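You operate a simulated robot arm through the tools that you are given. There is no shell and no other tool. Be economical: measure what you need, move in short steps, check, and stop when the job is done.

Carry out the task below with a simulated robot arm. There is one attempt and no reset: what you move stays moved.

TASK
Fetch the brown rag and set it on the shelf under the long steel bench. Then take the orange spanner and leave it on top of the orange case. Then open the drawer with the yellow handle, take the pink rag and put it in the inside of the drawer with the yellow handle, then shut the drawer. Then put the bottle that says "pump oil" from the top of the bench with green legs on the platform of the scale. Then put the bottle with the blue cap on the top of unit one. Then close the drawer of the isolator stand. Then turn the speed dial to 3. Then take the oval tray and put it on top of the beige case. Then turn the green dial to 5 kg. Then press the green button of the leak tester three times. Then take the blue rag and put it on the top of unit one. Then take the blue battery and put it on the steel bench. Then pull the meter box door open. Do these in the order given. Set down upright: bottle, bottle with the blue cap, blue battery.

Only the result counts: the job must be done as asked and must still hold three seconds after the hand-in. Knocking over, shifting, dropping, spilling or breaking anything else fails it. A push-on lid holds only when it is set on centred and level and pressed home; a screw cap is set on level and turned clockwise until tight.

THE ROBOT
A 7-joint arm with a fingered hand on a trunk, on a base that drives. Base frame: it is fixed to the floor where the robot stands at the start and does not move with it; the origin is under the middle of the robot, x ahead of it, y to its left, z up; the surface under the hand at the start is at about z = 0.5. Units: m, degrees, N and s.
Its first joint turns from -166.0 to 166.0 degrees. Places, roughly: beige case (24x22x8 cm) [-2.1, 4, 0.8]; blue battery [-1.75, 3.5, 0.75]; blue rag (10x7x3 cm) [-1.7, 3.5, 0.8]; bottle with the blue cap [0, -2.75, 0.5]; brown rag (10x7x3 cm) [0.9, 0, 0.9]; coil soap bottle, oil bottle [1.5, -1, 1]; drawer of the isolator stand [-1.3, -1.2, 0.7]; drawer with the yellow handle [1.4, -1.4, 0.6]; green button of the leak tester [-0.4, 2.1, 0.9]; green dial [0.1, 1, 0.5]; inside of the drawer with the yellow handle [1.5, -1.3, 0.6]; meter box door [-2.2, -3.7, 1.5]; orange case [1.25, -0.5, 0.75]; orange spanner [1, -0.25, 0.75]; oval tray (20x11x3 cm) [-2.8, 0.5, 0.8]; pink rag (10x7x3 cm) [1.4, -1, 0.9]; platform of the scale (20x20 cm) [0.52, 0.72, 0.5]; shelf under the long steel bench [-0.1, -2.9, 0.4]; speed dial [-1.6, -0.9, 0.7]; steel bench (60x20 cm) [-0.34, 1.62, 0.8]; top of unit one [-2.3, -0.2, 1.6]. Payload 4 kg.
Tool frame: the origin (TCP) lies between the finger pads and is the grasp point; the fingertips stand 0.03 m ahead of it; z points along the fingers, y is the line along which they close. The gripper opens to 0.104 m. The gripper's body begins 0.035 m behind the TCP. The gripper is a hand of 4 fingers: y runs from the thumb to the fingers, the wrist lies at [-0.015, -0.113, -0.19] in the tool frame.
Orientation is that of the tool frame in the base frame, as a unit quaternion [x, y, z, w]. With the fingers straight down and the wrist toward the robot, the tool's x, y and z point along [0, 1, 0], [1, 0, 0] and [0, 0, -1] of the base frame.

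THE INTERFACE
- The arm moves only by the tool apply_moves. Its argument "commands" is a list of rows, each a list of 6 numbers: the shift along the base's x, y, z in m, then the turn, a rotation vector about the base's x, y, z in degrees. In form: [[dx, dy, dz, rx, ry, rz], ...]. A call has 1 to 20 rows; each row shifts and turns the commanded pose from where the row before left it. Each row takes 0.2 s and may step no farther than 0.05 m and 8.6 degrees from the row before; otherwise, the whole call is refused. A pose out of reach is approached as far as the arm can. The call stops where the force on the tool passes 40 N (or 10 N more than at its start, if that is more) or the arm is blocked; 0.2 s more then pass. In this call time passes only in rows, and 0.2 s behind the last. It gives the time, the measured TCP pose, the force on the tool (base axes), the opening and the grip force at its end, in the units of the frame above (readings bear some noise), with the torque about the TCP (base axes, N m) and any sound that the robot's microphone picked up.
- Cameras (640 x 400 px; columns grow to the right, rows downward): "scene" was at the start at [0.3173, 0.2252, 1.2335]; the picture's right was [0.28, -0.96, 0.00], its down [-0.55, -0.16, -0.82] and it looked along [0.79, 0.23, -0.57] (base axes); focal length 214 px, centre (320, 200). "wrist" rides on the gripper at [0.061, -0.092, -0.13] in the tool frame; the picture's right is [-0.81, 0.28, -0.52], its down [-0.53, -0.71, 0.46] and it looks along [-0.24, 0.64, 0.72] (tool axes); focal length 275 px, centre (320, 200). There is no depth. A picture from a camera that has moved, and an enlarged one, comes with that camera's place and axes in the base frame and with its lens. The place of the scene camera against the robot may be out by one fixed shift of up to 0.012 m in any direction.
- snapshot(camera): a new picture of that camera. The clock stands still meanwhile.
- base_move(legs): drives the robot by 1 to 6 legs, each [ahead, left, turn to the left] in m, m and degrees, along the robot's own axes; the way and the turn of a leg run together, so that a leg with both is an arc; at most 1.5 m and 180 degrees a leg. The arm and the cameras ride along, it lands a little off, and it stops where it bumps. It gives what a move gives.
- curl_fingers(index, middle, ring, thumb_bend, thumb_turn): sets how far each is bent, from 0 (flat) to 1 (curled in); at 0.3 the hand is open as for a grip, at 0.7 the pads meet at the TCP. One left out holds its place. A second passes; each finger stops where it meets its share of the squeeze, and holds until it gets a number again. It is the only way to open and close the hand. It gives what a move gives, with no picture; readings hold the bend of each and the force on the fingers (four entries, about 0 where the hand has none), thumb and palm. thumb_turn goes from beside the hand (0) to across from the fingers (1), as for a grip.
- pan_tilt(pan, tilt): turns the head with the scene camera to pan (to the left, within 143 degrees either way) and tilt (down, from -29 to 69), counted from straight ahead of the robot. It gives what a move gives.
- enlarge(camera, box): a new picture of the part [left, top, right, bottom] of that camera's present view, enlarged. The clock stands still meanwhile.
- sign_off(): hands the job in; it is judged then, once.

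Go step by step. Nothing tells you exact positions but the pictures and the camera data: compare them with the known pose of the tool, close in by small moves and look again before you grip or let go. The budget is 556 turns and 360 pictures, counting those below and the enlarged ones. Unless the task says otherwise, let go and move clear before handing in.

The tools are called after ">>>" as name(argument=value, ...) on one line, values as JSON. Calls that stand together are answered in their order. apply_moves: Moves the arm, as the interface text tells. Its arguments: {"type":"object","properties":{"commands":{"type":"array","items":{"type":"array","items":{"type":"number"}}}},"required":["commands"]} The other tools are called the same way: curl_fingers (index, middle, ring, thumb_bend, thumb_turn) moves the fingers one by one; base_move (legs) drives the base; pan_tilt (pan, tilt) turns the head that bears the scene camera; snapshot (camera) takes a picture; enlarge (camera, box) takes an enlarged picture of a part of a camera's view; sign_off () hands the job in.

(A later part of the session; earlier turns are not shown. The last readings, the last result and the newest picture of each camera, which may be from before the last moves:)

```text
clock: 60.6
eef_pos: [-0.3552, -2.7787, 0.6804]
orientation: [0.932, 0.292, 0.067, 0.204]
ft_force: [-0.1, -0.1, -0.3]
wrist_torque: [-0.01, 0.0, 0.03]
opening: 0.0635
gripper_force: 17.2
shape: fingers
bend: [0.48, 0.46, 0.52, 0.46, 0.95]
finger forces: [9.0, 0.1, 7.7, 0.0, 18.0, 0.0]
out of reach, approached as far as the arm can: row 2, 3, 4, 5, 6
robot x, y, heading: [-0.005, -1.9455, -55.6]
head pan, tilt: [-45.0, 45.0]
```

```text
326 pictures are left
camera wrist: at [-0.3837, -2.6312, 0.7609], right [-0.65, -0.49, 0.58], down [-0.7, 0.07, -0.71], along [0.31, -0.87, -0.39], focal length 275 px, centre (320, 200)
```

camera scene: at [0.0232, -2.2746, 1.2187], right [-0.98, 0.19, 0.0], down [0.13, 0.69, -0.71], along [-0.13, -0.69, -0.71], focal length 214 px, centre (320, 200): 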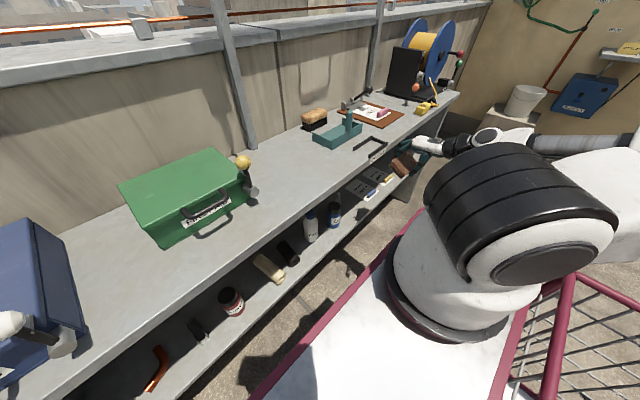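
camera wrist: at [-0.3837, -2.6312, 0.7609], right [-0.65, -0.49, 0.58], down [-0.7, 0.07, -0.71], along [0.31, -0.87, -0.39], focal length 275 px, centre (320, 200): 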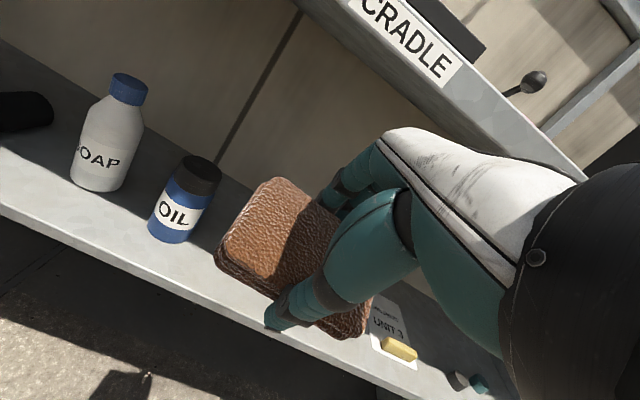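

Sideways reach is worse. Instead I'll retract the hand, back off a little, and turn the base to heading −90° so the arm reaches diagonally straight at the spot.

>>> apply_moves(commands=[[0.035, 0.0246, 0.03, 0, 0, 0], [0.035, 0.0246, 0.03, 0, 0, 0], [0.035, 0.0246, 0.03, 0, 0, 0], [0.035, 0.0246, 0.03, 0, 0, 0], [0.02, 0.014, 0.045, 0, 0, 0], [0, 0, 0.045, 0, 0, 0], [0, 0, 0.045, 0, 0, 0], [0, 0, 0.045, 0, 0, 0]])

>>> base_move(legs=[[-0.12, 0, 0], [0, 0, -34.5]])

>>> pan_tilt(pan=-10, tilt=45)

>>> snapshot(camera="scene")

```text
refused: row 1 steps farther than a row can; nothing moved
```

```text
clock: 63.5
eef_pos: [-0.8392, -2.3292, 0.6799]
orientation: [0.977, -0.003, 0.002, 0.214]
ft_force: [0.6, 0.5, -0.1]
wrist_torque: [0.0, 0.03, -0.02]
opening: 0.0632
gripper_force: 17.2
shape: fingers
bend: [0.48, 0.46, 0.53, 0.46, 0.95]
finger forces: [8.9, 0.1, 7.6, 0.0, 17.7, 0.0]
robot x, y, heading: [-0.0734, -1.8413, -90.9]
head pan, tilt: [-45.0, 45.0]
```

```text
clock: 64.5
eef_pos: [-0.8406, -2.3285, 0.6802]
orientation: [0.977, -0.003, 0.001, 0.215]
ft_force: [-0.4, -0.2, 0.0]
wrist_torque: [0.01, -0.03, -0.01]
opening: 0.0633
gripper_force: 16.8
shape: fingers
bend: [0.48, 0.46, 0.53, 0.46, 0.95]
finger forces: [8.9, 0.0, 7.7, 0.0, 17.7, 0.0]
robot x, y, heading: [-0.0697, -1.8419, -91.0]
head pan, tilt: [-10.0, 45.0]
```

```text
325 pictures are left
camera scene: at [0.0997, -2.1653, 1.2188], right [-0.98, 0.19, 0.0], down [0.14, 0.69, -0.71], along [-0.13, -0.69, -0.71], focal length 214 px, centre (320, 200)
```

scene: 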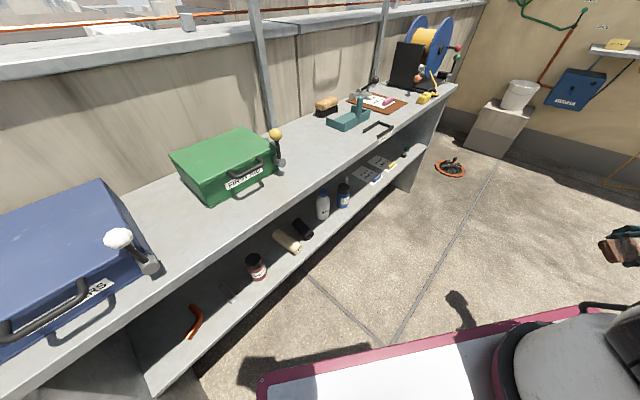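

The base is turned to −90° cleanly. I bring the hand in front of the target spot at z=0.68.

>>> apply_moves(commands=[[0.0393, -0.0248, 0, 0, 0, 0], [0.0393, -0.0248, 0, 0, 0, 0], [0.0393, -0.0248, 0, 0, 0, 0], [0.0393, -0.0248, 0, 0, 0, 0], [0.0393, -0.0248, 0, 0, 0, 0], [0.0393, -0.0248, 0, 0, 0, 0], [0.0393, -0.0248, 0, 0, 0, 0], [0.0393, -0.0248, 0, 0, 0, 0], [0.0393, -0.0248, 0, 0, 0, 0], [0.0393, -0.0248, 0, 0, 0, 0], [0.0393, -0.0248, 0, 0, 0, 0], [0.0393, -0.0248, 0, 0, 0, 0], [0.0393, -0.0248, 0, 0, 0, 0], [0.0393, -0.0248, 0, 0, 0, 0], [0.0393, -0.0248, 0, 0, 0, 0]])

>>> snapshot(camera="wrist")

>>> snapshot(camera="scene")

```text
clock: 67.7
eef_pos: [-0.6094, -2.6701, 0.7534]
orientation: [0.977, 0.007, 0.013, 0.213]
ft_force: [-0.1, -0.1, 0.2]
wrist_torque: [0.01, -0.05, 0.04]
opening: 0.0633
gripper_force: 16.9
shape: fingers
bend: [0.48, 0.46, 0.53, 0.46, 0.95]
finger forces: [8.9, 0.0, 7.6, 0.0, 17.5, 0.0]
out of reach, approached as far as the arm can: row 6, 7, 8, 9, 10, 11, 12, 13, 14, 15
robot x, y, heading: [-0.0737, -1.8421, -90.8]
head pan, tilt: [-10.0, 45.0]
```

```text
324 pictures are left
camera wrist: at [-0.5529, -2.5316, 0.8376], right [-0.82, -0.05, 0.57], down [-0.53, 0.45, -0.72], along [-0.22, -0.89, -0.4], focal length 275 px, centre (320, 200)
```

wrist: 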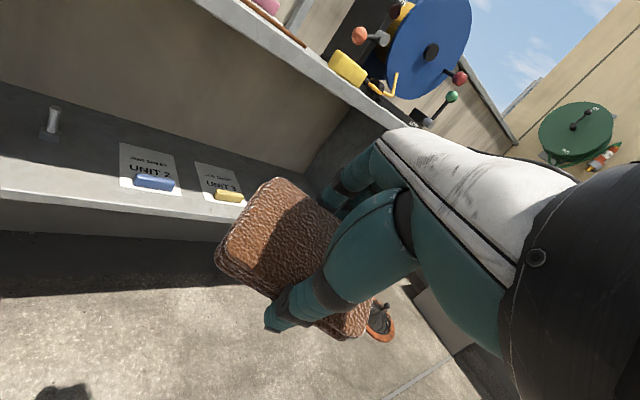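

```text
323 pictures are left
camera scene: at [0.0995, -2.1653, 1.2188], right [-0.98, 0.19, 0.0], down [0.14, 0.69, -0.71], along [-0.13, -0.69, -0.71], focal length 214 px, centre (320, 200)
```

scene: 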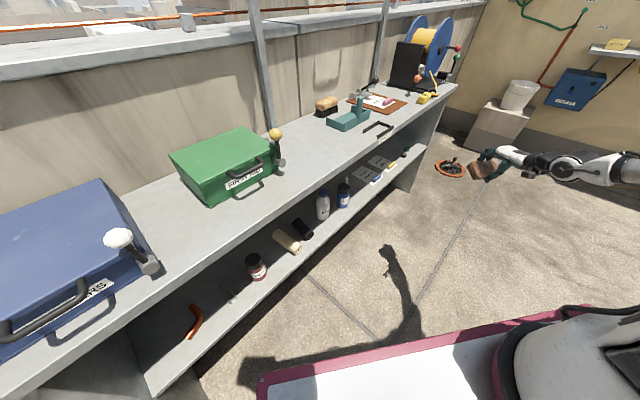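

The arm seems stuck in an awkward configuration. I raise the hand and reset to a neutral tool-down posture in front, then retry.

>>> apply_moves(commands=[[0, 0, 0.05, 0, 0, 0], [0, 0, 0.05, 0, 0, 0], [0, 0, 0.05, 0, 0, 0], [0, 0, 0.05, 0, 0, 0], [0, 0, 0.05, 0, 0, 0], [0, 0, 0.05, 0, 0, 0], [0, 0, 0.05, 0, 0, 0], [0, 0, 0.05, 0, 0, 0]])

```text
clock: 69.5
eef_pos: [-0.6063, -2.6708, 1.1539]
orientation: [0.977, -0.003, 0.002, 0.214]
ft_force: [0.1, 0.4, 0.2]
wrist_torque: [0.0, -0.01, -0.02]
opening: 0.0631
gripper_force: 16.9
shape: fingers
bend: [0.48, 0.46, 0.53, 0.46, 0.95]
finger forces: [8.6, 0.1, 7.5, 0.1, 17.2, 0.1]
robot x, y, heading: [-0.071, -1.8452, -91.0]
head pan, tilt: [-10.0, 45.0]
```

>>> apply_moves(commands=[[0.04, 0.02, 0, 8.3, 0, 0], [0.04, 0.02, 0, 8.3, 0, 0], [0.04, 0.0, 0, 8.2, 0, 0], [0.045, 0, 0, 0, 0, 0], [0.045, 0, 0, 0, 0, 0], [0.045, 0, 0, 0, 0, 0], [0.045, 0, 0, 0, 0, 0], [0.045, 0, 0, 0, 0, 0]])

>>> pan_tilt(pan=-60, tilt=40)

>>> snapshot(camera="scene")

```text
clock: 71.3
eef_pos: [-0.2659, -2.6329, 1.1531]
orientation: [1.0, -0.004, 0.0, -0.001]
ft_force: [-0.3, -0.4, -0.5]
wrist_torque: [0.0, -0.02, 0.04]
opening: 0.0627
gripper_force: 16.4
shape: fingers
bend: [0.48, 0.46, 0.53, 0.46, 0.95]
finger forces: [8.6, 0.0, 7.4, 0.1, 16.8, 0.0]
robot x, y, heading: [-0.0724, -1.8405, -90.8]
head pan, tilt: [-10.0, 45.0]
```

```text
clock: 72.5
eef_pos: [-0.266, -2.6312, 1.1544]
orientation: [1.0, -0.004, 0.001, 0.001]
ft_force: [0.7, 0.1, 0.4]
wrist_torque: [0.01, -0.01, -0.02]
opening: 0.0628
gripper_force: 16.7
shape: fingers
bend: [0.48, 0.46, 0.53, 0.46, 0.95]
finger forces: [8.6, 0.1, 7.2, 0.0, 16.9, 0.0]
robot x, y, heading: [-0.0739, -1.8456, -91.0]
head pan, tilt: [-60.0, 40.0]
```

```text
322 pictures are left
camera scene: at [0.0411, -2.1269, 1.226], right [-0.49, 0.87, 0.0], down [0.56, 0.31, -0.77], along [-0.67, -0.37, -0.64], focal length 214 px, centre (320, 200)
```

scene: 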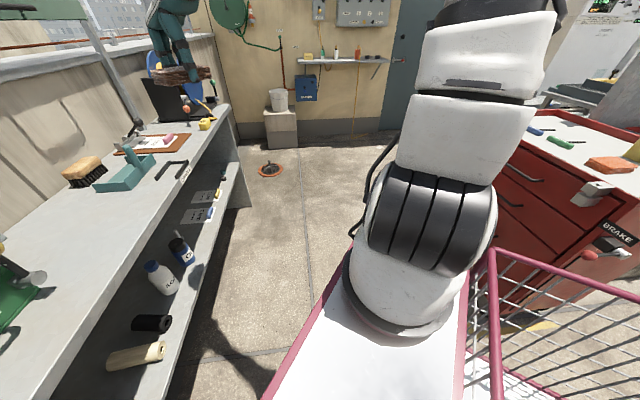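

Neutral posture reached. I descend tool-down in front of the bench edge.

>>> apply_moves(commands=[[0, 0, -0.05, 0, 0, 0], [0, 0, -0.05, 0, 0, 0], [0, 0, -0.05, 0, 0, 0], [0, 0, -0.05, 0, 0, 0], [0, 0, -0.05, 0, 0, 0], [0, 0, -0.05, 0, 0, 0], [0, 0, -0.05, 0, 0, 0], [0, 0, -0.05, 0, 0, 0], [0, 0, -0.05, 0, 0, 0], [0, 0, -0.05, 0, 0, 0], [0, 0, -0.05, 0, 0, 0], [0, 0, -0.05, 0, 0, 0]])

>>> pan_tilt(pan=-25, tilt=45)

>>> snapshot(camera="scene")

```text
clock: 75.1
eef_pos: [-0.2644, -2.6379, 0.5738]
orientation: [1.0, -0.006, -0.001, -0.005]
ft_force: [-0.9, -0.5, 0.5]
wrist_torque: [-0.03, -0.02, 0.02]
opening: 0.0628
gripper_force: 15.7
shape: fingers
bend: [0.48, 0.46, 0.53, 0.46, 0.95]
finger forces: [8.4, 0.0, 7.1, 0.0, 16.0, 0.1]
out of reach, approached as far as the arm can: row 4, 12
robot x, y, heading: [-0.0671, -1.8383, -91.2]
head pan, tilt: [-60.0, 40.0]
```

```text
clock: 76.1
eef_pos: [-0.2638, -2.6374, 0.5743]
orientation: [1.0, -0.005, -0.001, -0.005]
ft_force: [0.5, 0.4, -0.3]
wrist_torque: [0.0, 0.0, 0.01]
opening: 0.0627
gripper_force: 15.5
shape: fingers
bend: [0.48, 0.46, 0.53, 0.46, 0.95]
finger forces: [8.4, 0.1, 7.2, 0.1, 16.0, 0.0]
robot x, y, heading: [-0.0731, -1.8442, -91.0]
head pan, tilt: [-25.0, 45.0]
```

```text
321 pictures are left
camera scene: at [0.0797, -2.1587, 1.2187], right [-0.9, 0.44, 0.0], down [0.31, 0.64, -0.71], along [-0.31, -0.64, -0.71], focal length 214 px, centre (320, 200)
```

scene: 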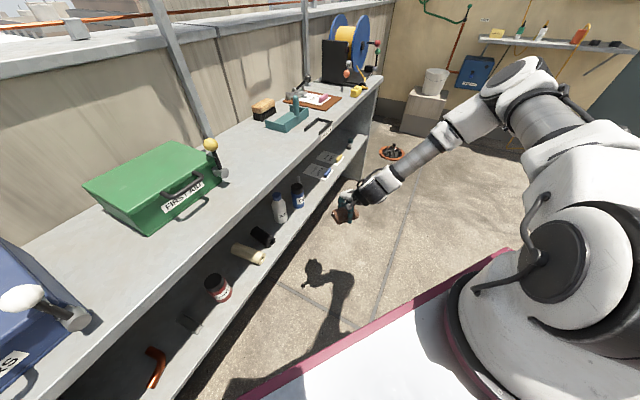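

That works. Now I tilt the hand 20° forward and lower to z≈0.50 before going in.

>>> apply_moves(commands=[[0, -0.01, -0.025, -6.7, 0, 0], [0, -0.01, -0.025, -6.7, 0, 0], [0, -0.01, -0.02, -6.7, 0, 0]])

>>> snapshot(camera="wrist")

```text
clock: 76.9
eef_pos: [-0.2497, -2.6967, 0.6142]
orientation: [0.999, -0.01, -0.007, 0.053]
ft_force: [-1.1, 0.1, -0.5]
wrist_torque: [-0.01, -0.02, 0.0]
opening: 0.0629
gripper_force: 15.4
shape: fingers
bend: [0.48, 0.46, 0.53, 0.46, 0.95]
finger forces: [8.5, 0.0, 7.1, 0.0, 16.1, 0.1]
out of reach, approached as far as the arm can: row 1, 2, 3
robot x, y, heading: [-0.0754, -1.8421, -91.0]
head pan, tilt: [-25.0, 45.0]
```

```text
320 pictures are left
camera wrist: at [-0.1852, -2.5917, 0.7344], right [-0.81, -0.2, 0.55], down [-0.53, 0.67, -0.52], along [-0.27, -0.71, -0.65], focal length 275 px, centre (320, 200)
```

wrist: 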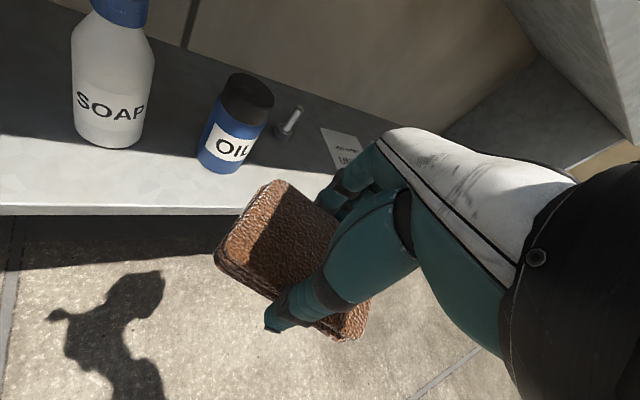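

The arm is limited when folded this close; I back the base 0.15 m so the arm is more stretched, then retry the tilt and lowering.

>>> base_move(legs=[[-0.15, 0, 0]])

>>> apply_moves(commands=[[0, -0.04, 0, 0, 0, 0], [0, -0.04, 0, 0, 0, 0], [0, -0.04, 0, 0, 0, 0], [0, 0, -0.02, -6, 0, 0], [0, 0, -0.02, -6, 0, 0], [0, 0, -0.02, -4, 0, 0]])

>>> snapshot(camera="scene")

```text
clock: 78.3
eef_pos: [-0.2481, -2.5448, 0.6138]
orientation: [0.999, -0.011, -0.007, 0.053]
ft_force: [-0.9, 0.7, -0.5]
wrist_torque: [0.05, 0.01, -0.01]
opening: 0.0628
gripper_force: 15.3
shape: fingers
bend: [0.48, 0.46, 0.53, 0.46, 0.95]
finger forces: [8.5, 0.1, 7.2, 0.1, 16.1, 0.0]
robot x, y, heading: [-0.0694, -1.6909, -91.0]
head pan, tilt: [-25.0, 45.0]
```

```text
clock: 79.7
eef_pos: [-0.2387, -2.6786, 0.6164]
orientation: [0.994, -0.016, -0.014, 0.107]
ft_force: [-0.5, -0.8, -0.1]
wrist_torque: [-0.01, 0.04, 0.0]
opening: 0.0626
gripper_force: 15.4
shape: fingers
bend: [0.48, 0.46, 0.53, 0.46, 0.95]
finger forces: [8.5, 0.0, 6.9, 0.0, 16.0, 0.0]
out of reach, approached as far as the arm can: row 4, 5, 6
robot x, y, heading: [-0.0693, -1.6889, -91.0]
head pan, tilt: [-25.0, 45.0]
```

```text
319 pictures are left
camera scene: at [0.0818, -2.0091, 1.2187], right [-0.9, 0.44, 0.0], down [0.31, 0.64, -0.71], along [-0.31, -0.64, -0.71], focal length 214 px, centre (320, 200)
```

scene: 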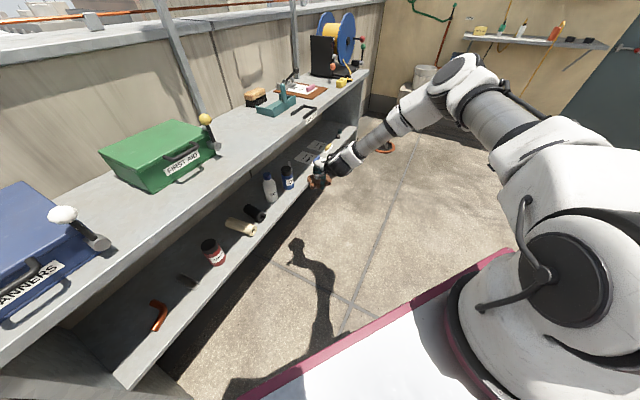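

The forearm comes in from the right, so I yaw the hand by +35° to line up with the bench normal and try to lower.

>>> apply_moves(commands=[[0, 0, 0, 0, 0, 8.5], [0, 0, 0, 0, 0, 8.5], [0, 0, 0, 0, 0, 8.5], [0, 0, 0, 0, 0, 8.5]])

>>> apply_moves(commands=[[0, 0, -0.03, 0, 0, 0], [0, 0, -0.03, 0, 0, 0], [0, 0, -0.03, -4, -3, 0], [0, 0, -0.02, -4, -3, 0]])

>>> snapshot(camera="wrist")

```text
clock: 80.7
eef_pos: [-0.2332, -2.6847, 0.6593]
orientation: [0.955, 0.276, 0.018, 0.103]
ft_force: [-0.6, -0.5, 0.3]
wrist_torque: [0.03, 0.03, -0.04]
opening: 0.0625
gripper_force: 15.8
shape: fingers
bend: [0.48, 0.46, 0.53, 0.46, 0.95]
finger forces: [8.4, 0.0, 7.1, 0.1, 15.9, 0.1]
out of reach, approached as far as the arm can: row 1, 2, 3
robot x, y, heading: [-0.0689, -1.6928, -91.2]
head pan, tilt: [-25.0, 45.0]
```

```text
clock: 81.7
eef_pos: [-0.2291, -2.6832, 0.6067]
orientation: [0.955, 0.275, 0.019, 0.106]
ft_force: [0.2, -0.1, -0.9]
wrist_torque: [0.0, 0.03, -0.03]
opening: 0.0628
gripper_force: 15.8
shape: fingers
bend: [0.48, 0.46, 0.53, 0.46, 0.95]
finger forces: [8.4, 0.0, 7.0, 0.0, 15.8, 0.0]
out of reach, approached as far as the arm can: row 1, 2, 3, 4
robot x, y, heading: [-0.0699, -1.692, -90.9]
head pan, tilt: [-25.0, 45.0]
```

```text
318 pictures are left
camera wrist: at [-0.2384, -2.5488, 0.7148], right [-0.59, -0.56, 0.58], down [-0.78, 0.22, -0.59], along [0.2, -0.8, -0.57], focal length 275 px, centre (320, 200)
```

wrist: 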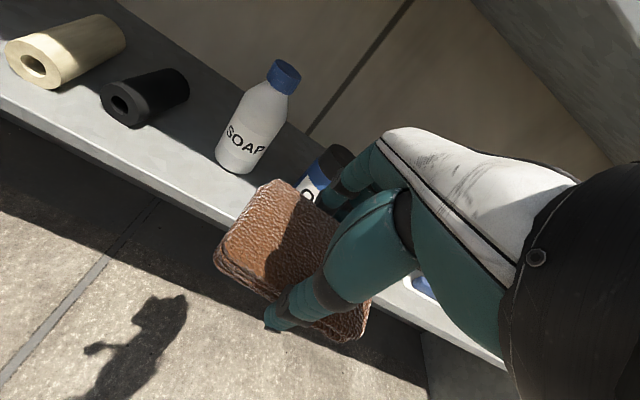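

I'll reset posture: raise, un-tilt, stretch straight ahead of the arm, and look at the elbow.

>>> apply_moves(commands=[[0, 0.01, 0.048, 0, 0, 0], [0, 0.01, 0.048, 0, 0, 0], [0, 0.01, 0.048, 0, 0, 0], [0, 0, 0.048, 5, 3.5, 0], [0, 0, 0.048, 5, 3.5, 0], [0, 0, 0.048, 0, 0, -8], [0, 0, 0.048, 0, 0, -8], [0, 0, 0.048, 0, 0, -8], [-0.03, 0, 0.048, 0, 0, -8], [-0.03, -0.03, 0.04, 0, 0, 0], [-0.03, -0.03, 0.03, 0, 0, 0], [-0.03, -0.03, 0.0, 0, 0, 0]])

>>> pan_tilt(pan=-50, tilt=25)

>>> snapshot(camera="scene")

```text
refused: row 9 steps farther than a row can; nothing moved
```

```text
clock: 82.6
eef_pos: [-0.2298, -2.6811, 0.6067]
orientation: [0.955, 0.276, 0.019, 0.106]
ft_force: [-0.1, -0.7, 0.3]
wrist_torque: [0.03, 0.0, -0.03]
opening: 0.0628
gripper_force: 15.7
shape: fingers
bend: [0.48, 0.46, 0.53, 0.46, 0.95]
finger forces: [8.4, 0.1, 7.1, 0.0, 15.8, 0.0]
robot x, y, heading: [-0.0717, -1.6969, -91.1]
head pan, tilt: [-50.0, 25.0]
```

```text
317 pictures are left
camera scene: at [0.0459, -1.994, 1.2492], right [-0.63, 0.78, 0.0], down [0.33, 0.27, -0.91], along [-0.7, -0.57, -0.42], focal length 214 px, centre (320, 200)
```

scene: 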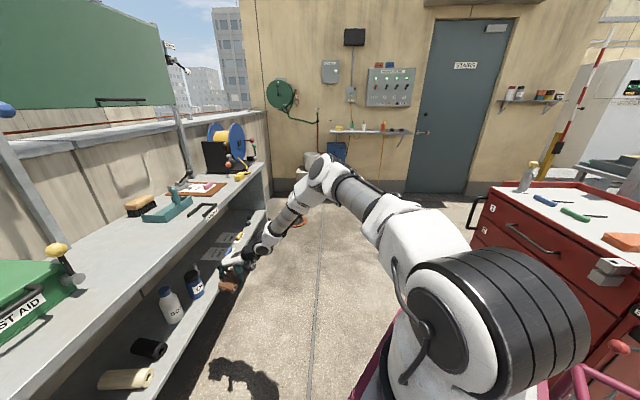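

The elbow folds outward when close; more stretch should help. I back off another 0.2 m and extend the hand forward.

>>> base_move(legs=[[-0.2, 0, 0]])

>>> apply_moves(commands=[[-0.01, -0.04, 0, 0, 0, 0], [-0.01, -0.04, 0, 0, 0, 0], [-0.01, -0.04, 0, 0, 0, 0], [-0.01, -0.04, 0, 0, 0, 0], [0, -0.03, -0.02, 0, 0, 0], [0, 0, -0.03, 0, 0, 0], [0, 0, -0.03, 0, 0, 0]])

>>> snapshot(camera="scene")

```text
clock: 84.2
eef_pos: [-0.2285, -2.4845, 0.6072]
orientation: [0.956, 0.273, 0.02, 0.106]
ft_force: [0.1, -0.7, -0.4]
wrist_torque: [0.0, 0.01, 0.01]
opening: 0.0626
gripper_force: 15.6
shape: fingers
bend: [0.48, 0.46, 0.53, 0.46, 0.95]
finger forces: [8.4, 0.0, 7.0, 0.0, 15.8, 0.0]
robot x, y, heading: [-0.0659, -1.4919, -90.8]
head pan, tilt: [-50.0, 25.0]
```

```text
clock: 85.8
eef_pos: [-0.2446, -2.5594, 0.6551]
orientation: [0.956, 0.274, 0.018, 0.107]
ft_force: [-0.1, 0.2, 0.6]
wrist_torque: [-0.02, 0.03, -0.02]
opening: 0.0626
gripper_force: 15.6
shape: fingers
bend: [0.48, 0.46, 0.53, 0.46, 0.95]
finger forces: [8.2, 0.0, 7.0, 0.0, 15.7, 0.0]
out of reach, approached as far as the arm can: row 1, 2, 3, 4, 5, 6, 7
robot x, y, heading: [-0.0663, -1.496, -91.2]
head pan, tilt: [-50.0, 25.0]
```

```text
316 pictures are left
camera scene: at [0.049, -1.7971, 1.2493], right [-0.63, 0.78, 0.0], down [0.33, 0.27, -0.91], along [-0.71, -0.57, -0.42], focal length 214 px, centre (320, 200)
```

scene: 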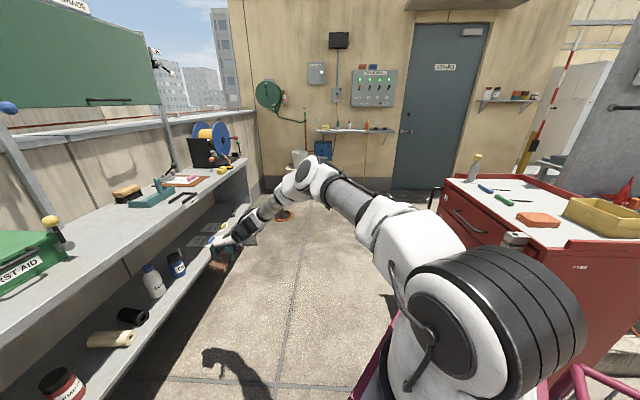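

Odd limits remain. I reset at height: raise, un-tilt, yaw back to the arm's azimuth, and take position straight in front of the arm base, then lower to test.

>>> apply_moves(commands=[[0, 0, 0.048, 0, 0, 0], [0, 0, 0.048, 0, 0, 0], [0, 0, 0.048, 5, 3.5, 0], [0, 0, 0.048, 5, 3.5, 0], [0, 0, 0.048, 0, 0, -8], [0, 0, 0.048, 0, 0, -8], [0, 0, 0.048, 0, 0, -8], [-0.03, 0.02, 0.03, 0, 0, -8], [-0.03, 0.02, 0.03, 0, 0, 0], [-0.03, 0, 0.0, 0, 0, 0], [-0.03, 0, 0.0, 0, 0, 0], [-0.03, 0, 0, 0, 0, 0]])

>>> snapshot(camera="scene")

```text
clock: 88.4
eef_pos: [-0.42, -2.4037, 1.0419]
orientation: [0.995, 0.032, 0.023, 0.089]
ft_force: [0.4, -0.4, 0.0]
wrist_torque: [-0.03, 0.03, 0.0]
opening: 0.0625
gripper_force: 16.1
shape: fingers
bend: [0.48, 0.46, 0.53, 0.46, 0.95]
finger forces: [8.3, 0.0, 6.9, 0.0, 15.7, 0.1]
out of reach, approached as far as the arm can: row 3, 4, 5, 6, 7, 8
robot x, y, heading: [-0.0691, -1.4982, -91.2]
head pan, tilt: [-50.0, 25.0]
```

```text
315 pictures are left
camera scene: at [0.0492, -1.797, 1.2493], right [-0.63, 0.78, 0.0], down [0.33, 0.27, -0.91], along [-0.71, -0.57, -0.42], focal length 214 px, centre (320, 200)
```

scene: 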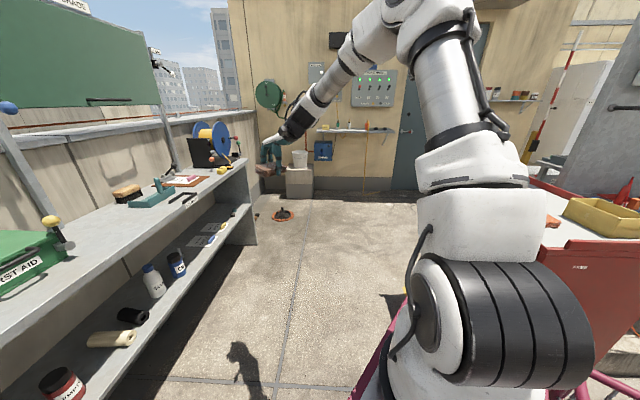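

Now the elbow is up, in a clean posture. I test lowering straight down here in free space.

>>> apply_moves(commands=[[0, 0, -0.048, 0, 0, 0], [0, 0, -0.048, 0, 0, 0], [0, 0, -0.048, 0, 0, 0], [0, 0, -0.048, 0, 0, 0], [0, 0, -0.048, 0, 0, 0], [0, 0, -0.048, 0, 0, 0], [0, 0, -0.048, 0, 0, 0], [0, 0, -0.048, 0, 0, 0], [0, 0, -0.048, 0, 0, 0], [0, 0, -0.048, 0, 0, 0], [0, 0, -0.048, 0, 0, 0]])

>>> snapshot(camera="scene")

```text
clock: 90.8
eef_pos: [-0.424, -2.4092, 0.6359]
orientation: [0.996, 0.03, 0.022, 0.08]
ft_force: [0.1, 0.2, -1.3]
wrist_torque: [0.03, -0.03, -0.02]
opening: 0.0625
gripper_force: 15.0
shape: fingers
bend: [0.48, 0.46, 0.54, 0.46, 0.95]
finger forces: [8.1, 0.0, 6.7, 0.1, 15.0, 0.1]
out of reach, approached as far as the arm can: row 9, 10, 11
robot x, y, heading: [-0.0726, -1.4962, -91.3]
head pan, tilt: [-50.0, 25.0]
```

```text
314 pictures are left
camera scene: at [0.0488, -1.7972, 1.2493], right [-0.63, 0.78, 0.0], down [0.33, 0.26, -0.91], along [-0.71, -0.57, -0.42], focal length 214 px, centre (320, 200)
```

scene: 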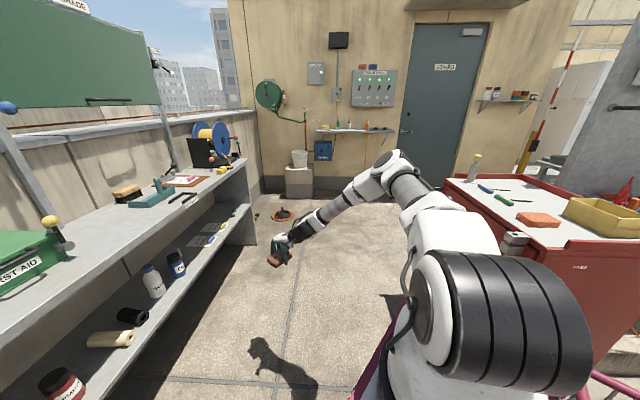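

>>> apply_moves(commands=[[0, 0, 0, 4.7, 0, 0], [0, 0, 0, 4.7, 0, 0], [0, 0, -0.03, 0, 0, 0], [0, 0, -0.03, 0, 0, 0], [0, 0, -0.03, 0, 0, 0], [0, 0, -0.03, 0, 0, 0], [0, 0, -0.03, 0, 0, 0]])

>>> snapshot(camera="scene")

```text
clock: 92.4
eef_pos: [-0.4159, -2.4128, 0.5739]
orientation: [0.999, 0.028, 0.024, 0.006]
ft_force: [0.3, -0.2, -1.2]
wrist_torque: [0.0, -0.01, -0.02]
opening: 0.0623
gripper_force: 14.6
shape: fingers
bend: [0.48, 0.46, 0.54, 0.46, 0.95]
finger forces: [8.2, 0.0, 6.7, 0.0, 14.9, 0.1]
out of reach, approached as far as the arm can: row 4, 5, 6, 7
robot x, y, heading: [-0.0637, -1.496, -91.5]
head pan, tilt: [-50.0, 25.0]
```

```text
313 pictures are left
camera scene: at [0.0489, -1.7971, 1.2493], right [-0.63, 0.78, 0.0], down [0.33, 0.26, -0.91], along [-0.71, -0.57, -0.42], focal length 214 px, centre (320, 200)
```

scene: 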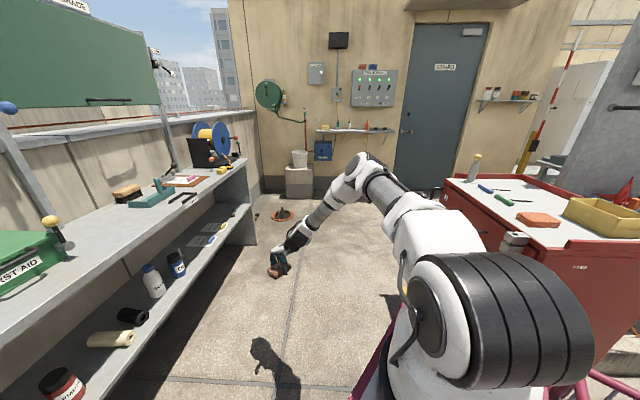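

>>> apply_moves(commands=[[0, -0.04, 0.02, 0, 0, 0], [0, -0.04, 0, 0, 0, 0], [0, -0.04, 0, 0, 0, 0], [0, 0, -0.03, 0, 0, 0], [0, 0, -0.03, 0, 0, 0], [0, 0, -0.03, 0, 0, 0], [0, 0, -0.03, 0, 0, 0]])

>>> snapshot(camera="scene")

```text
clock: 94.0
eef_pos: [-0.3907, -2.4648, 0.5914]
orientation: [0.999, 0.027, 0.025, 0.007]
ft_force: [0.1, 0.2, -0.5]
wrist_torque: [0.0, 0.03, 0.02]
opening: 0.0622
gripper_force: 14.3
shape: fingers
bend: [0.48, 0.46, 0.54, 0.46, 0.95]
finger forces: [8.2, 0.1, 6.7, 0.1, 14.9, 0.0]
out of reach, approached as far as the arm can: row 1, 2, 3, 4, 5, 6, 7
robot x, y, heading: [-0.0641, -1.4936, -91.3]
head pan, tilt: [-50.0, 25.0]
```

```text
312 pictures are left
camera scene: at [0.049, -1.7971, 1.2493], right [-0.63, 0.78, 0.0], down [0.33, 0.26, -0.91], along [-0.71, -0.57, -0.42], focal length 214 px, centre (320, 200)
```

scene: 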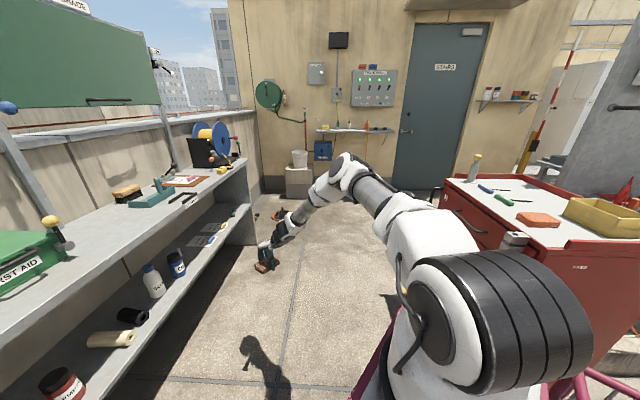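

>>> apply_moves(commands=[[0, 0.045, 0, 0, 0, 0], [0, 0.045, 0, 0, 0, 0], [0, 0.045, 0, 0, 0, 0], [0, 0.045, 0, 0, 0, 0], [0, 0.045, 0, 0, 0, 0], [0, 0, -0.04, 0, 0, 0], [0, 0, -0.04, 0, 0, 0], [0, 0, -0.04, 0, 0, 0]])

>>> snapshot(camera="scene")

```text
clock: 95.8
eef_pos: [-0.4072, -2.2631, 0.5844]
orientation: [0.999, 0.028, 0.024, -0.001]
ft_force: [-0.1, -0.2, 0.4]
wrist_torque: [-0.01, -0.02, -0.01]
opening: 0.0625
gripper_force: 14.4
shape: fingers
bend: [0.48, 0.46, 0.54, 0.46, 0.95]
finger forces: [8.1, 0.1, 6.8, 0.0, 14.9, 0.1]
out of reach, approached as far as the arm can: row 5, 6, 7, 8
robot x, y, heading: [-0.072, -1.4978, -91.0]
head pan, tilt: [-50.0, 25.0]
```

```text
311 pictures are left
camera scene: at [0.0487, -1.7972, 1.2493], right [-0.63, 0.78, 0.0], down [0.33, 0.26, -0.91], along [-0.71, -0.57, -0.42], focal length 214 px, centre (320, 200)
```

scene: 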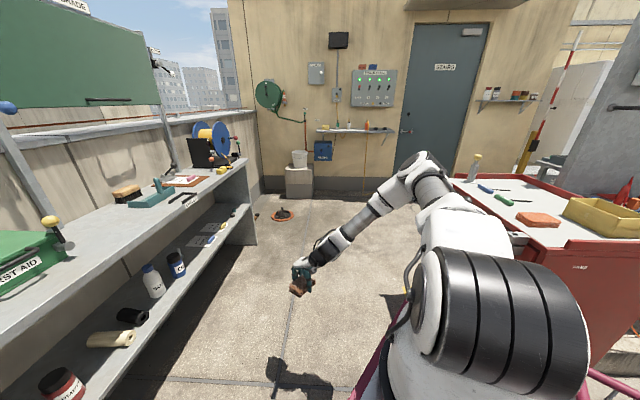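

Low z needs a well-stretched arm with the elbow in plane. I raise, extend to r≈0.9 at height, then descend there.

>>> apply_moves(commands=[[0, 0, 0.05, 0, 0, 0], [0, 0, 0.05, 0, 0, 0], [0, 0, 0.05, 0, 0, 0], [0, 0, 0.05, 0, 0, 0], [0, 0, 0.05, 0, 0, 0], [0, 0, 0.05, 0, 0, 0], [0, 0, 0.05, 0, 0, 0], [0, 0, 0.05, 0, 0, 0], [0, 0, 0.05, 0, 0, 0], [0, 0, 0.05, 0, 0, 0], [0, -0.05, 0, 0, 0, 0], [0, -0.05, 0, 0, 0, 0], [0, -0.05, 0, 0, 0, 0], [0, -0.05, 0, 0, 0, 0], [0, -0.05, 0, 0, 0, 0], [0, -0.05, 0, 0, 0, 0], [0, -0.05, 0, 0, 0, 0]])

>>> snapshot(camera="scene")

```text
clock: 99.4
eef_pos: [-0.4072, -2.5993, 1.0807]
orientation: [0.999, 0.026, 0.024, 0.006]
ft_force: [-0.9, -0.1, -0.8]
wrist_torque: [0.01, -0.01, 0.03]
opening: 0.0618
gripper_force: 14.9
shape: fingers
bend: [0.49, 0.46, 0.54, 0.46, 0.95]
finger forces: [8.1, 0.0, 6.5, 0.0, 14.6, 0.1]
out of reach, approached as far as the arm can: row 17
robot x, y, heading: [-0.0675, -1.4965, -91.5]
head pan, tilt: [-50.0, 25.0]
```

```text
310 pictures are left
camera scene: at [0.0476, -1.7968, 1.2494], right [-0.62, 0.78, 0.0], down [0.33, 0.26, -0.91], along [-0.71, -0.57, -0.42], focal length 214 px, centre (320, 200)
```

scene: 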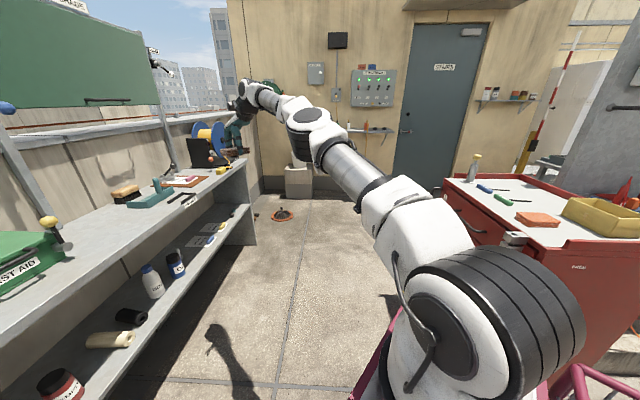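

Nearly stretched now with shallow forearm. I descend here.

>>> apply_moves(commands=[[0, 0, -0.05, 0, 0, 0], [0, 0, -0.05, 0, 0, 0], [0, 0, -0.05, 0, 0, 0], [0, 0, -0.05, 0, 0, 0], [0, 0, -0.05, 0, 0, 0], [0, 0, -0.05, 0, 0, 0], [0, 0, -0.05, 0, 0, 0], [0, 0, -0.05, 0, 0, 0], [0, 0, -0.05, 0, 0, 0], [0, 0, -0.05, 0, 0, 0], [0, 0, -0.05, 0, 0, 0]])

>>> snapshot(camera="scene")

```text
clock: 101.8
eef_pos: [-0.3762, -2.5493, 0.645]
orientation: [0.999, 0.028, 0.024, 0.007]
ft_force: [-0.1, 0.7, -0.5]
wrist_torque: [-0.02, 0.02, 0.01]
opening: 0.0619
gripper_force: 14.4
shape: fingers
bend: [0.49, 0.46, 0.54, 0.46, 0.95]
finger forces: [8.0, 0.0, 6.3, 0.0, 14.4, 0.0]
out of reach, approached as far as the arm can: row 8, 9, 10, 11
robot x, y, heading: [-0.0668, -1.5009, -91.4]
head pan, tilt: [-50.0, 25.0]
```

```text
309 pictures are left
camera scene: at [0.0489, -1.7972, 1.2493], right [-0.63, 0.78, 0.0], down [0.33, 0.26, -0.91], along [-0.71, -0.57, -0.42], focal length 214 px, centre (320, 200)
```

scene: 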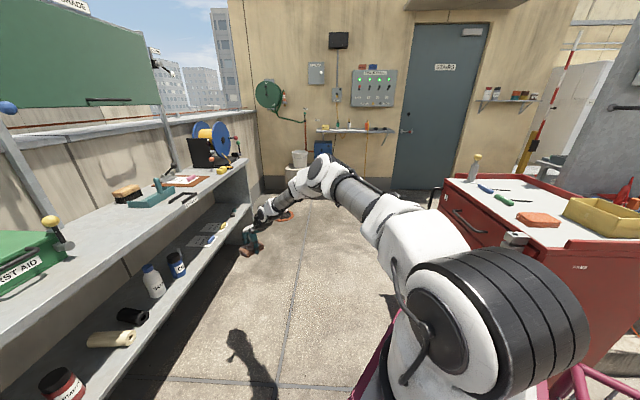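

>>> enlarge(camera="scene", box=[210, 130, 510, 330])

>>> snapshot(camera="wrist")

```text
2.00 times, centred on (360, 230) of scene
camera zoom: at [0.0489, -1.7972, 1.2493], right [-0.63, 0.78, 0.0], down [0.33, 0.26, -0.91], along [-0.71, -0.57, -0.42], focal length 429 px, centre (240, 140)
```

zoom: 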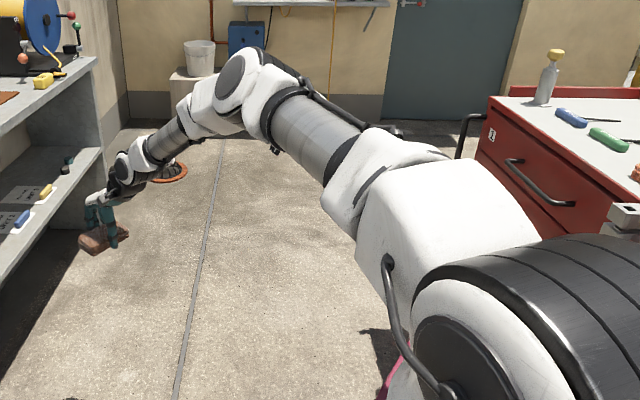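

```text
307 pictures are left
camera wrist: at [-0.3268, -2.4523, 0.7796], right [-0.82, -0.31, 0.48], down [-0.55, 0.68, -0.49], along [-0.17, -0.67, -0.73], focal length 275 px, centre (320, 200)
```

wrist: 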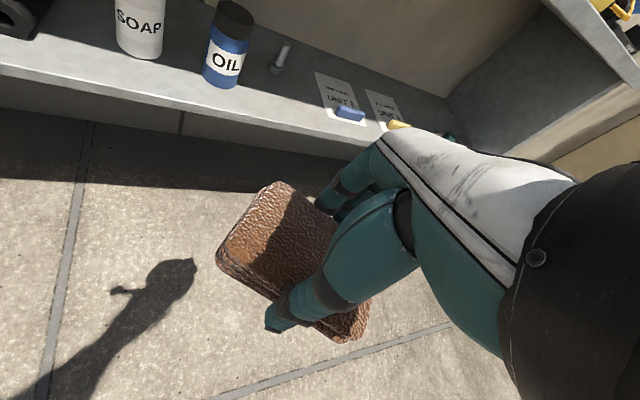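

The wrist seems to bottom out near z≈0.77, as if the shoulder is at its limit when facing forward. I test another azimuth (to the left-front) in free space.

>>> apply_moves(commands=[[0.0, 0.0, 0.05, 0, 0, 0], [0.03, 0.03, 0.02, 0, 0, 7], [0.035, 0.03, 0, 0, 0, 7], [0.035, 0.03, 0, 0, 0, 7], [0.035, 0.03, 0, 0, 0, 7], [0.035, 0.03, 0, 0, 0, 7], [0.035, 0.03, 0, 0, 0, 7], [0.035, 0.03, 0, 0, 0, 8], [0.035, 0.03, 0, 0, 0, 0], [0.035, 0.03, 0, 0, 0, 0], [0.035, 0.03, 0, 0, 0, 0], [0.035, 0.03, 0, 0, 0, 0], [0.035, 0.03, 0, 0, 0, 0], [0.035, 0.03, 0, 0, 0, 0]])

>>> apply_moves(commands=[[0, 0, -0.05, 0, 0, 0], [0, 0, -0.05, 0, 0, 0], [0, 0, -0.05, 0, 0, 0], [0, 0, -0.05, 0, 0, 0], [0, 0, -0.05, 0, 0, 0]])

>>> snapshot(camera="scene")

```text
clock: 104.8
eef_pos: [0.0717, -2.1586, 0.715]
orientation: [0.894, 0.448, 0.025, -0.005]
ft_force: [-0.5, 1.1, -0.2]
wrist_torque: [-0.02, -0.02, -0.02]
opening: 0.0615
gripper_force: 14.0
shape: fingers
bend: [0.49, 0.46, 0.54, 0.46, 0.95]
finger forces: [7.7, 0.0, 6.2, 0.0, 13.8, 0.1]
robot x, y, heading: [-0.0681, -1.495, -91.5]
head pan, tilt: [-50.0, 25.0]
```

```text
clock: 106.0
eef_pos: [0.0467, -2.1648, 0.5609]
orientation: [0.894, 0.448, 0.025, -0.005]
ft_force: [-0.3, -0.7, 0.2]
wrist_torque: [0.01, 0.02, -0.01]
opening: 0.0614
gripper_force: 13.1
shape: fingers
bend: [0.49, 0.46, 0.54, 0.46, 0.95]
finger forces: [7.7, 0.1, 6.1, 0.0, 13.6, 0.1]
out of reach, approached as far as the arm can: row 3, 4, 5
robot x, y, heading: [-0.0656, -1.4918, -91.5]
head pan, tilt: [-50.0, 25.0]
```

```text
306 pictures are left
camera scene: at [0.049, -1.7971, 1.2493], right [-0.63, 0.78, 0.0], down [0.33, 0.26, -0.91], along [-0.71, -0.57, -0.42], focal length 214 px, centre (320, 200)
```

scene: 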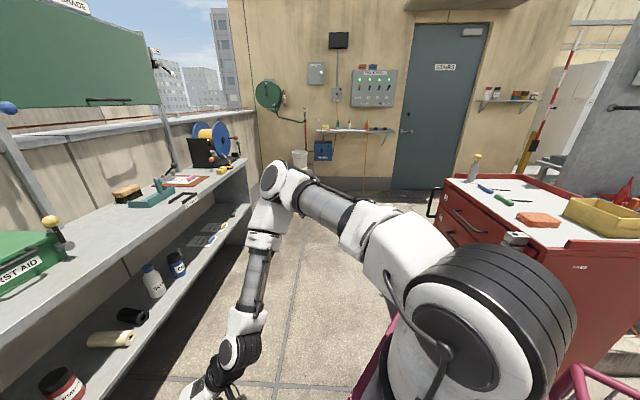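

I test whether tilting the hand back lets it go lower here (wrist-limit check).

>>> apply_moves(commands=[[0, 0, 0, 4.5, 6, 0], [0, 0, 0, 4.5, 6, 0], [0, 0, 0, 4.5, 6, 0], [0, 0, -0.04, 0, 0, 0], [0, 0, -0.04, 0, 0, 0], [0, 0, -0.04, 0, 0, 0]])

>>> snapshot(camera="scene")

```text
clock: 107.4
eef_pos: [-0.0215, -2.1588, 0.5235]
orientation: [0.88, 0.435, -0.061, -0.179]
ft_force: [-0.3, -0.7, -0.8]
wrist_torque: [0.01, 0.03, -0.04]
opening: 0.0613
gripper_force: 14.2
shape: fingers
bend: [0.49, 0.46, 0.54, 0.46, 0.95]
finger forces: [7.8, 0.0, 6.1, 0.0, 13.8, 0.0]
out of reach, approached as far as the arm can: row 1, 2, 3, 4, 5, 6
robot x, y, heading: [-0.0635, -1.4909, -91.1]
head pan, tilt: [-50.0, 25.0]
```

```text
305 pictures are left
camera scene: at [0.049, -1.7971, 1.2493], right [-0.63, 0.78, 0.0], down [0.33, 0.26, -0.91], along [-0.71, -0.57, -0.42], focal length 214 px, centre (320, 200)
```

scene: 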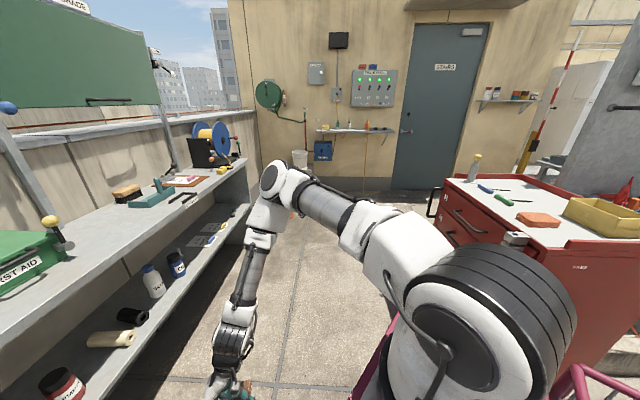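

I test with the start-like relative yaw (hand turned right of the arm azimuth).

>>> apply_moves(commands=[[0, 0, 0.05, -4.5, -6, 0], [0, 0, 0.05, -4.5, -6, 0], [0, 0, 0.05, -4.5, -6, 0], [0, 0, 0.04, 0, 0, -8], [0, 0, 0, 0, 0, -8], [0, 0, 0, 0, 0, -8], [0, 0, 0, 0, 0, -8], [0, 0, 0, 0, 0, -8], [0, 0, 0, 0, 0, -8], [0, 0, 0, 0, 0, -8], [0, 0, -0.05, 0, 0, 0], [0, 0, -0.05, 0, 0, 0], [0, 0, -0.05, 0, 0, 0], [0, 0, -0.05, 0, 0, 0], [0, 0, -0.05, 0, 0, 0], [0, 0, -0.05, 0, 0, 0]])

>>> snapshot(camera="scene")

```text
clock: 110.8
eef_pos: [-0.041, -2.2024, 0.5697]
orientation: [0.999, -0.024, 0.024, 0.007]
ft_force: [0.0, 0.9, -0.2]
wrist_torque: [-0.01, -0.01, -0.01]
opening: 0.0612
gripper_force: 14.1
shape: fingers
bend: [0.49, 0.46, 0.55, 0.46, 0.95]
finger forces: [7.7, 0.1, 6.0, 0.0, 13.6, 0.0]
out of reach, approached as far as the arm can: row 13, 14, 15, 16
robot x, y, heading: [-0.0639, -1.493, -91.3]
head pan, tilt: [-50.0, 25.0]
```

```text
304 pictures are left
camera scene: at [0.049, -1.7971, 1.2493], right [-0.63, 0.78, 0.0], down [0.33, 0.26, -0.91], along [-0.71, -0.57, -0.42], focal length 214 px, centre (320, 200)
```

scene: 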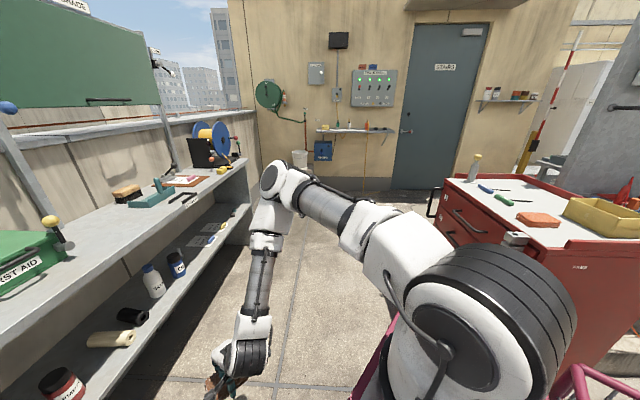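

>>> pan_tilt(pan=-40, tilt=50)

>>> snapshot(camera="scene")

```text
clock: 111.7
eef_pos: [-0.0419, -2.2033, 0.5705]
orientation: [0.999, -0.024, 0.024, 0.008]
ft_force: [0.2, 0.7, -0.1]
wrist_torque: [0.0, 0.03, 0.03]
opening: 0.0613
gripper_force: 13.6
shape: fingers
bend: [0.49, 0.46, 0.55, 0.46, 0.95]
finger forces: [7.7, 0.1, 6.0, 0.1, 13.7, 0.0]
robot x, y, heading: [-0.0666, -1.4917, -90.9]
head pan, tilt: [-40.0, 50.0]
```

```text
303 pictures are left
camera scene: at [0.07, -1.7973, 1.2119], right [-0.75, 0.66, 0.0], down [0.5, 0.58, -0.64], along [-0.42, -0.48, -0.77], focal length 214 px, centre (320, 200)
```

scene: 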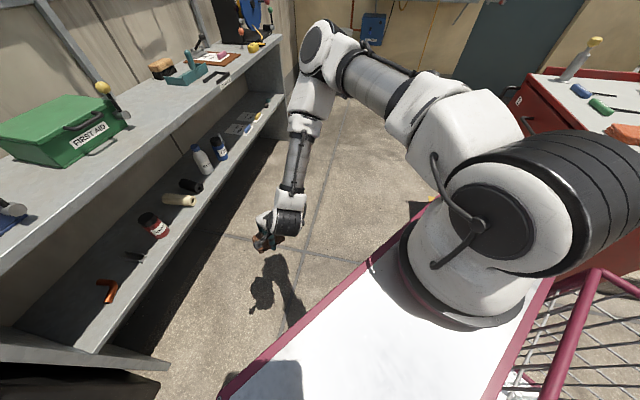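

Re-triangulating, the shelf is at z≈0.455 and the bench top ≈0.84 with front at f≈2.165, so a near-vertical low entry is feasible facing the bench squarely. I raise and retract the hand, then reposition the base at heading −55°.

>>> apply_moves(commands=[[0, 0, 0.05, 0, 0, 0], [0, 0, 0.05, 0, 0, 0], [0, 0, 0.05, 0, 0, 0], [0, 0, 0.05, 0, 0, 0], [0, 0.02, 0.045, 0, 0, 0], [0, 0.02, 0.045, 0, 0, 0], [0, 0.02, 0.045, 0, 0, 0], [0, 0.02, 0.045, 0, 0, 0], [0, 0.02, 0.045, 0, 0, 0], [0, 0.02, 0.045, 0, 0, 0]])

>>> base_move(legs=[[0, 0, 36], [0.38, 0, 0], [0, -0.8, 0]])

>>> pan_tilt(pan=-30, tilt=45)

>>> snapshot(camera="scene")

```text
clock: 113.9
eef_pos: [-0.0291, -2.1049, 1.0423]
orientation: [0.999, -0.022, 0.024, 0.006]
ft_force: [0.0, 0.5, -0.4]
wrist_torque: [0.0, -0.08, 0.0]
opening: 0.0607
gripper_force: 13.1
shape: fingers
bend: [0.49, 0.46, 0.55, 0.47, 0.95]
finger forces: [7.6, 0.1, 6.2, 0.1, 13.7, 0.0]
out of reach, approached as far as the arm can: row 6, 7, 8
robot x, y, heading: [-0.0649, -1.4938, -91.2]
head pan, tilt: [-40.0, 50.0]
```

```text
clock: 121.9
eef_pos: [-0.1277, -2.7393, 1.0432]
orientation: [0.959, 0.283, 0.025, 0.0]
ft_force: [0.8, -0.4, 0.1]
wrist_torque: [0.01, 0.0, 0.02]
opening: 0.0604
gripper_force: 13.1
shape: fingers
bend: [0.49, 0.46, 0.55, 0.47, 0.95]
finger forces: [7.5, 0.1, 5.9, 0.0, 13.6, 0.0]
robot x, y, heading: [-0.5134, -2.2664, -55.6]
head pan, tilt: [-40.0, 50.0]
```

```text
clock: 122.6
eef_pos: [-0.1274, -2.74, 1.0419]
orientation: [0.959, 0.283, 0.025, -0.001]
ft_force: [-0.6, 0.3, -0.2]
wrist_torque: [0.03, 0.01, -0.01]
opening: 0.0606
gripper_force: 14.3
shape: fingers
bend: [0.49, 0.46, 0.55, 0.47, 0.95]
finger forces: [7.5, 0.0, 5.9, 0.0, 13.6, 0.0]
robot x, y, heading: [-0.513, -2.2702, -55.6]
head pan, tilt: [-30.0, 45.0]
```

```text
302 pictures are left
camera scene: at [-0.2132, -2.4321, 1.2187], right [-1.0, -0.08, 0.0], down [-0.05, 0.71, -0.71], along [0.05, -0.7, -0.71], focal length 214 px, centre (320, 200)
```

scene: 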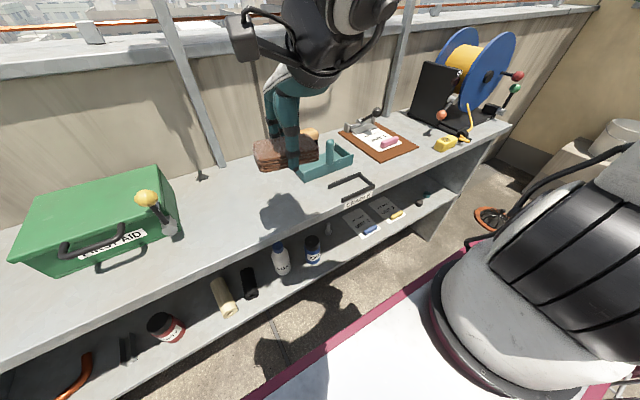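

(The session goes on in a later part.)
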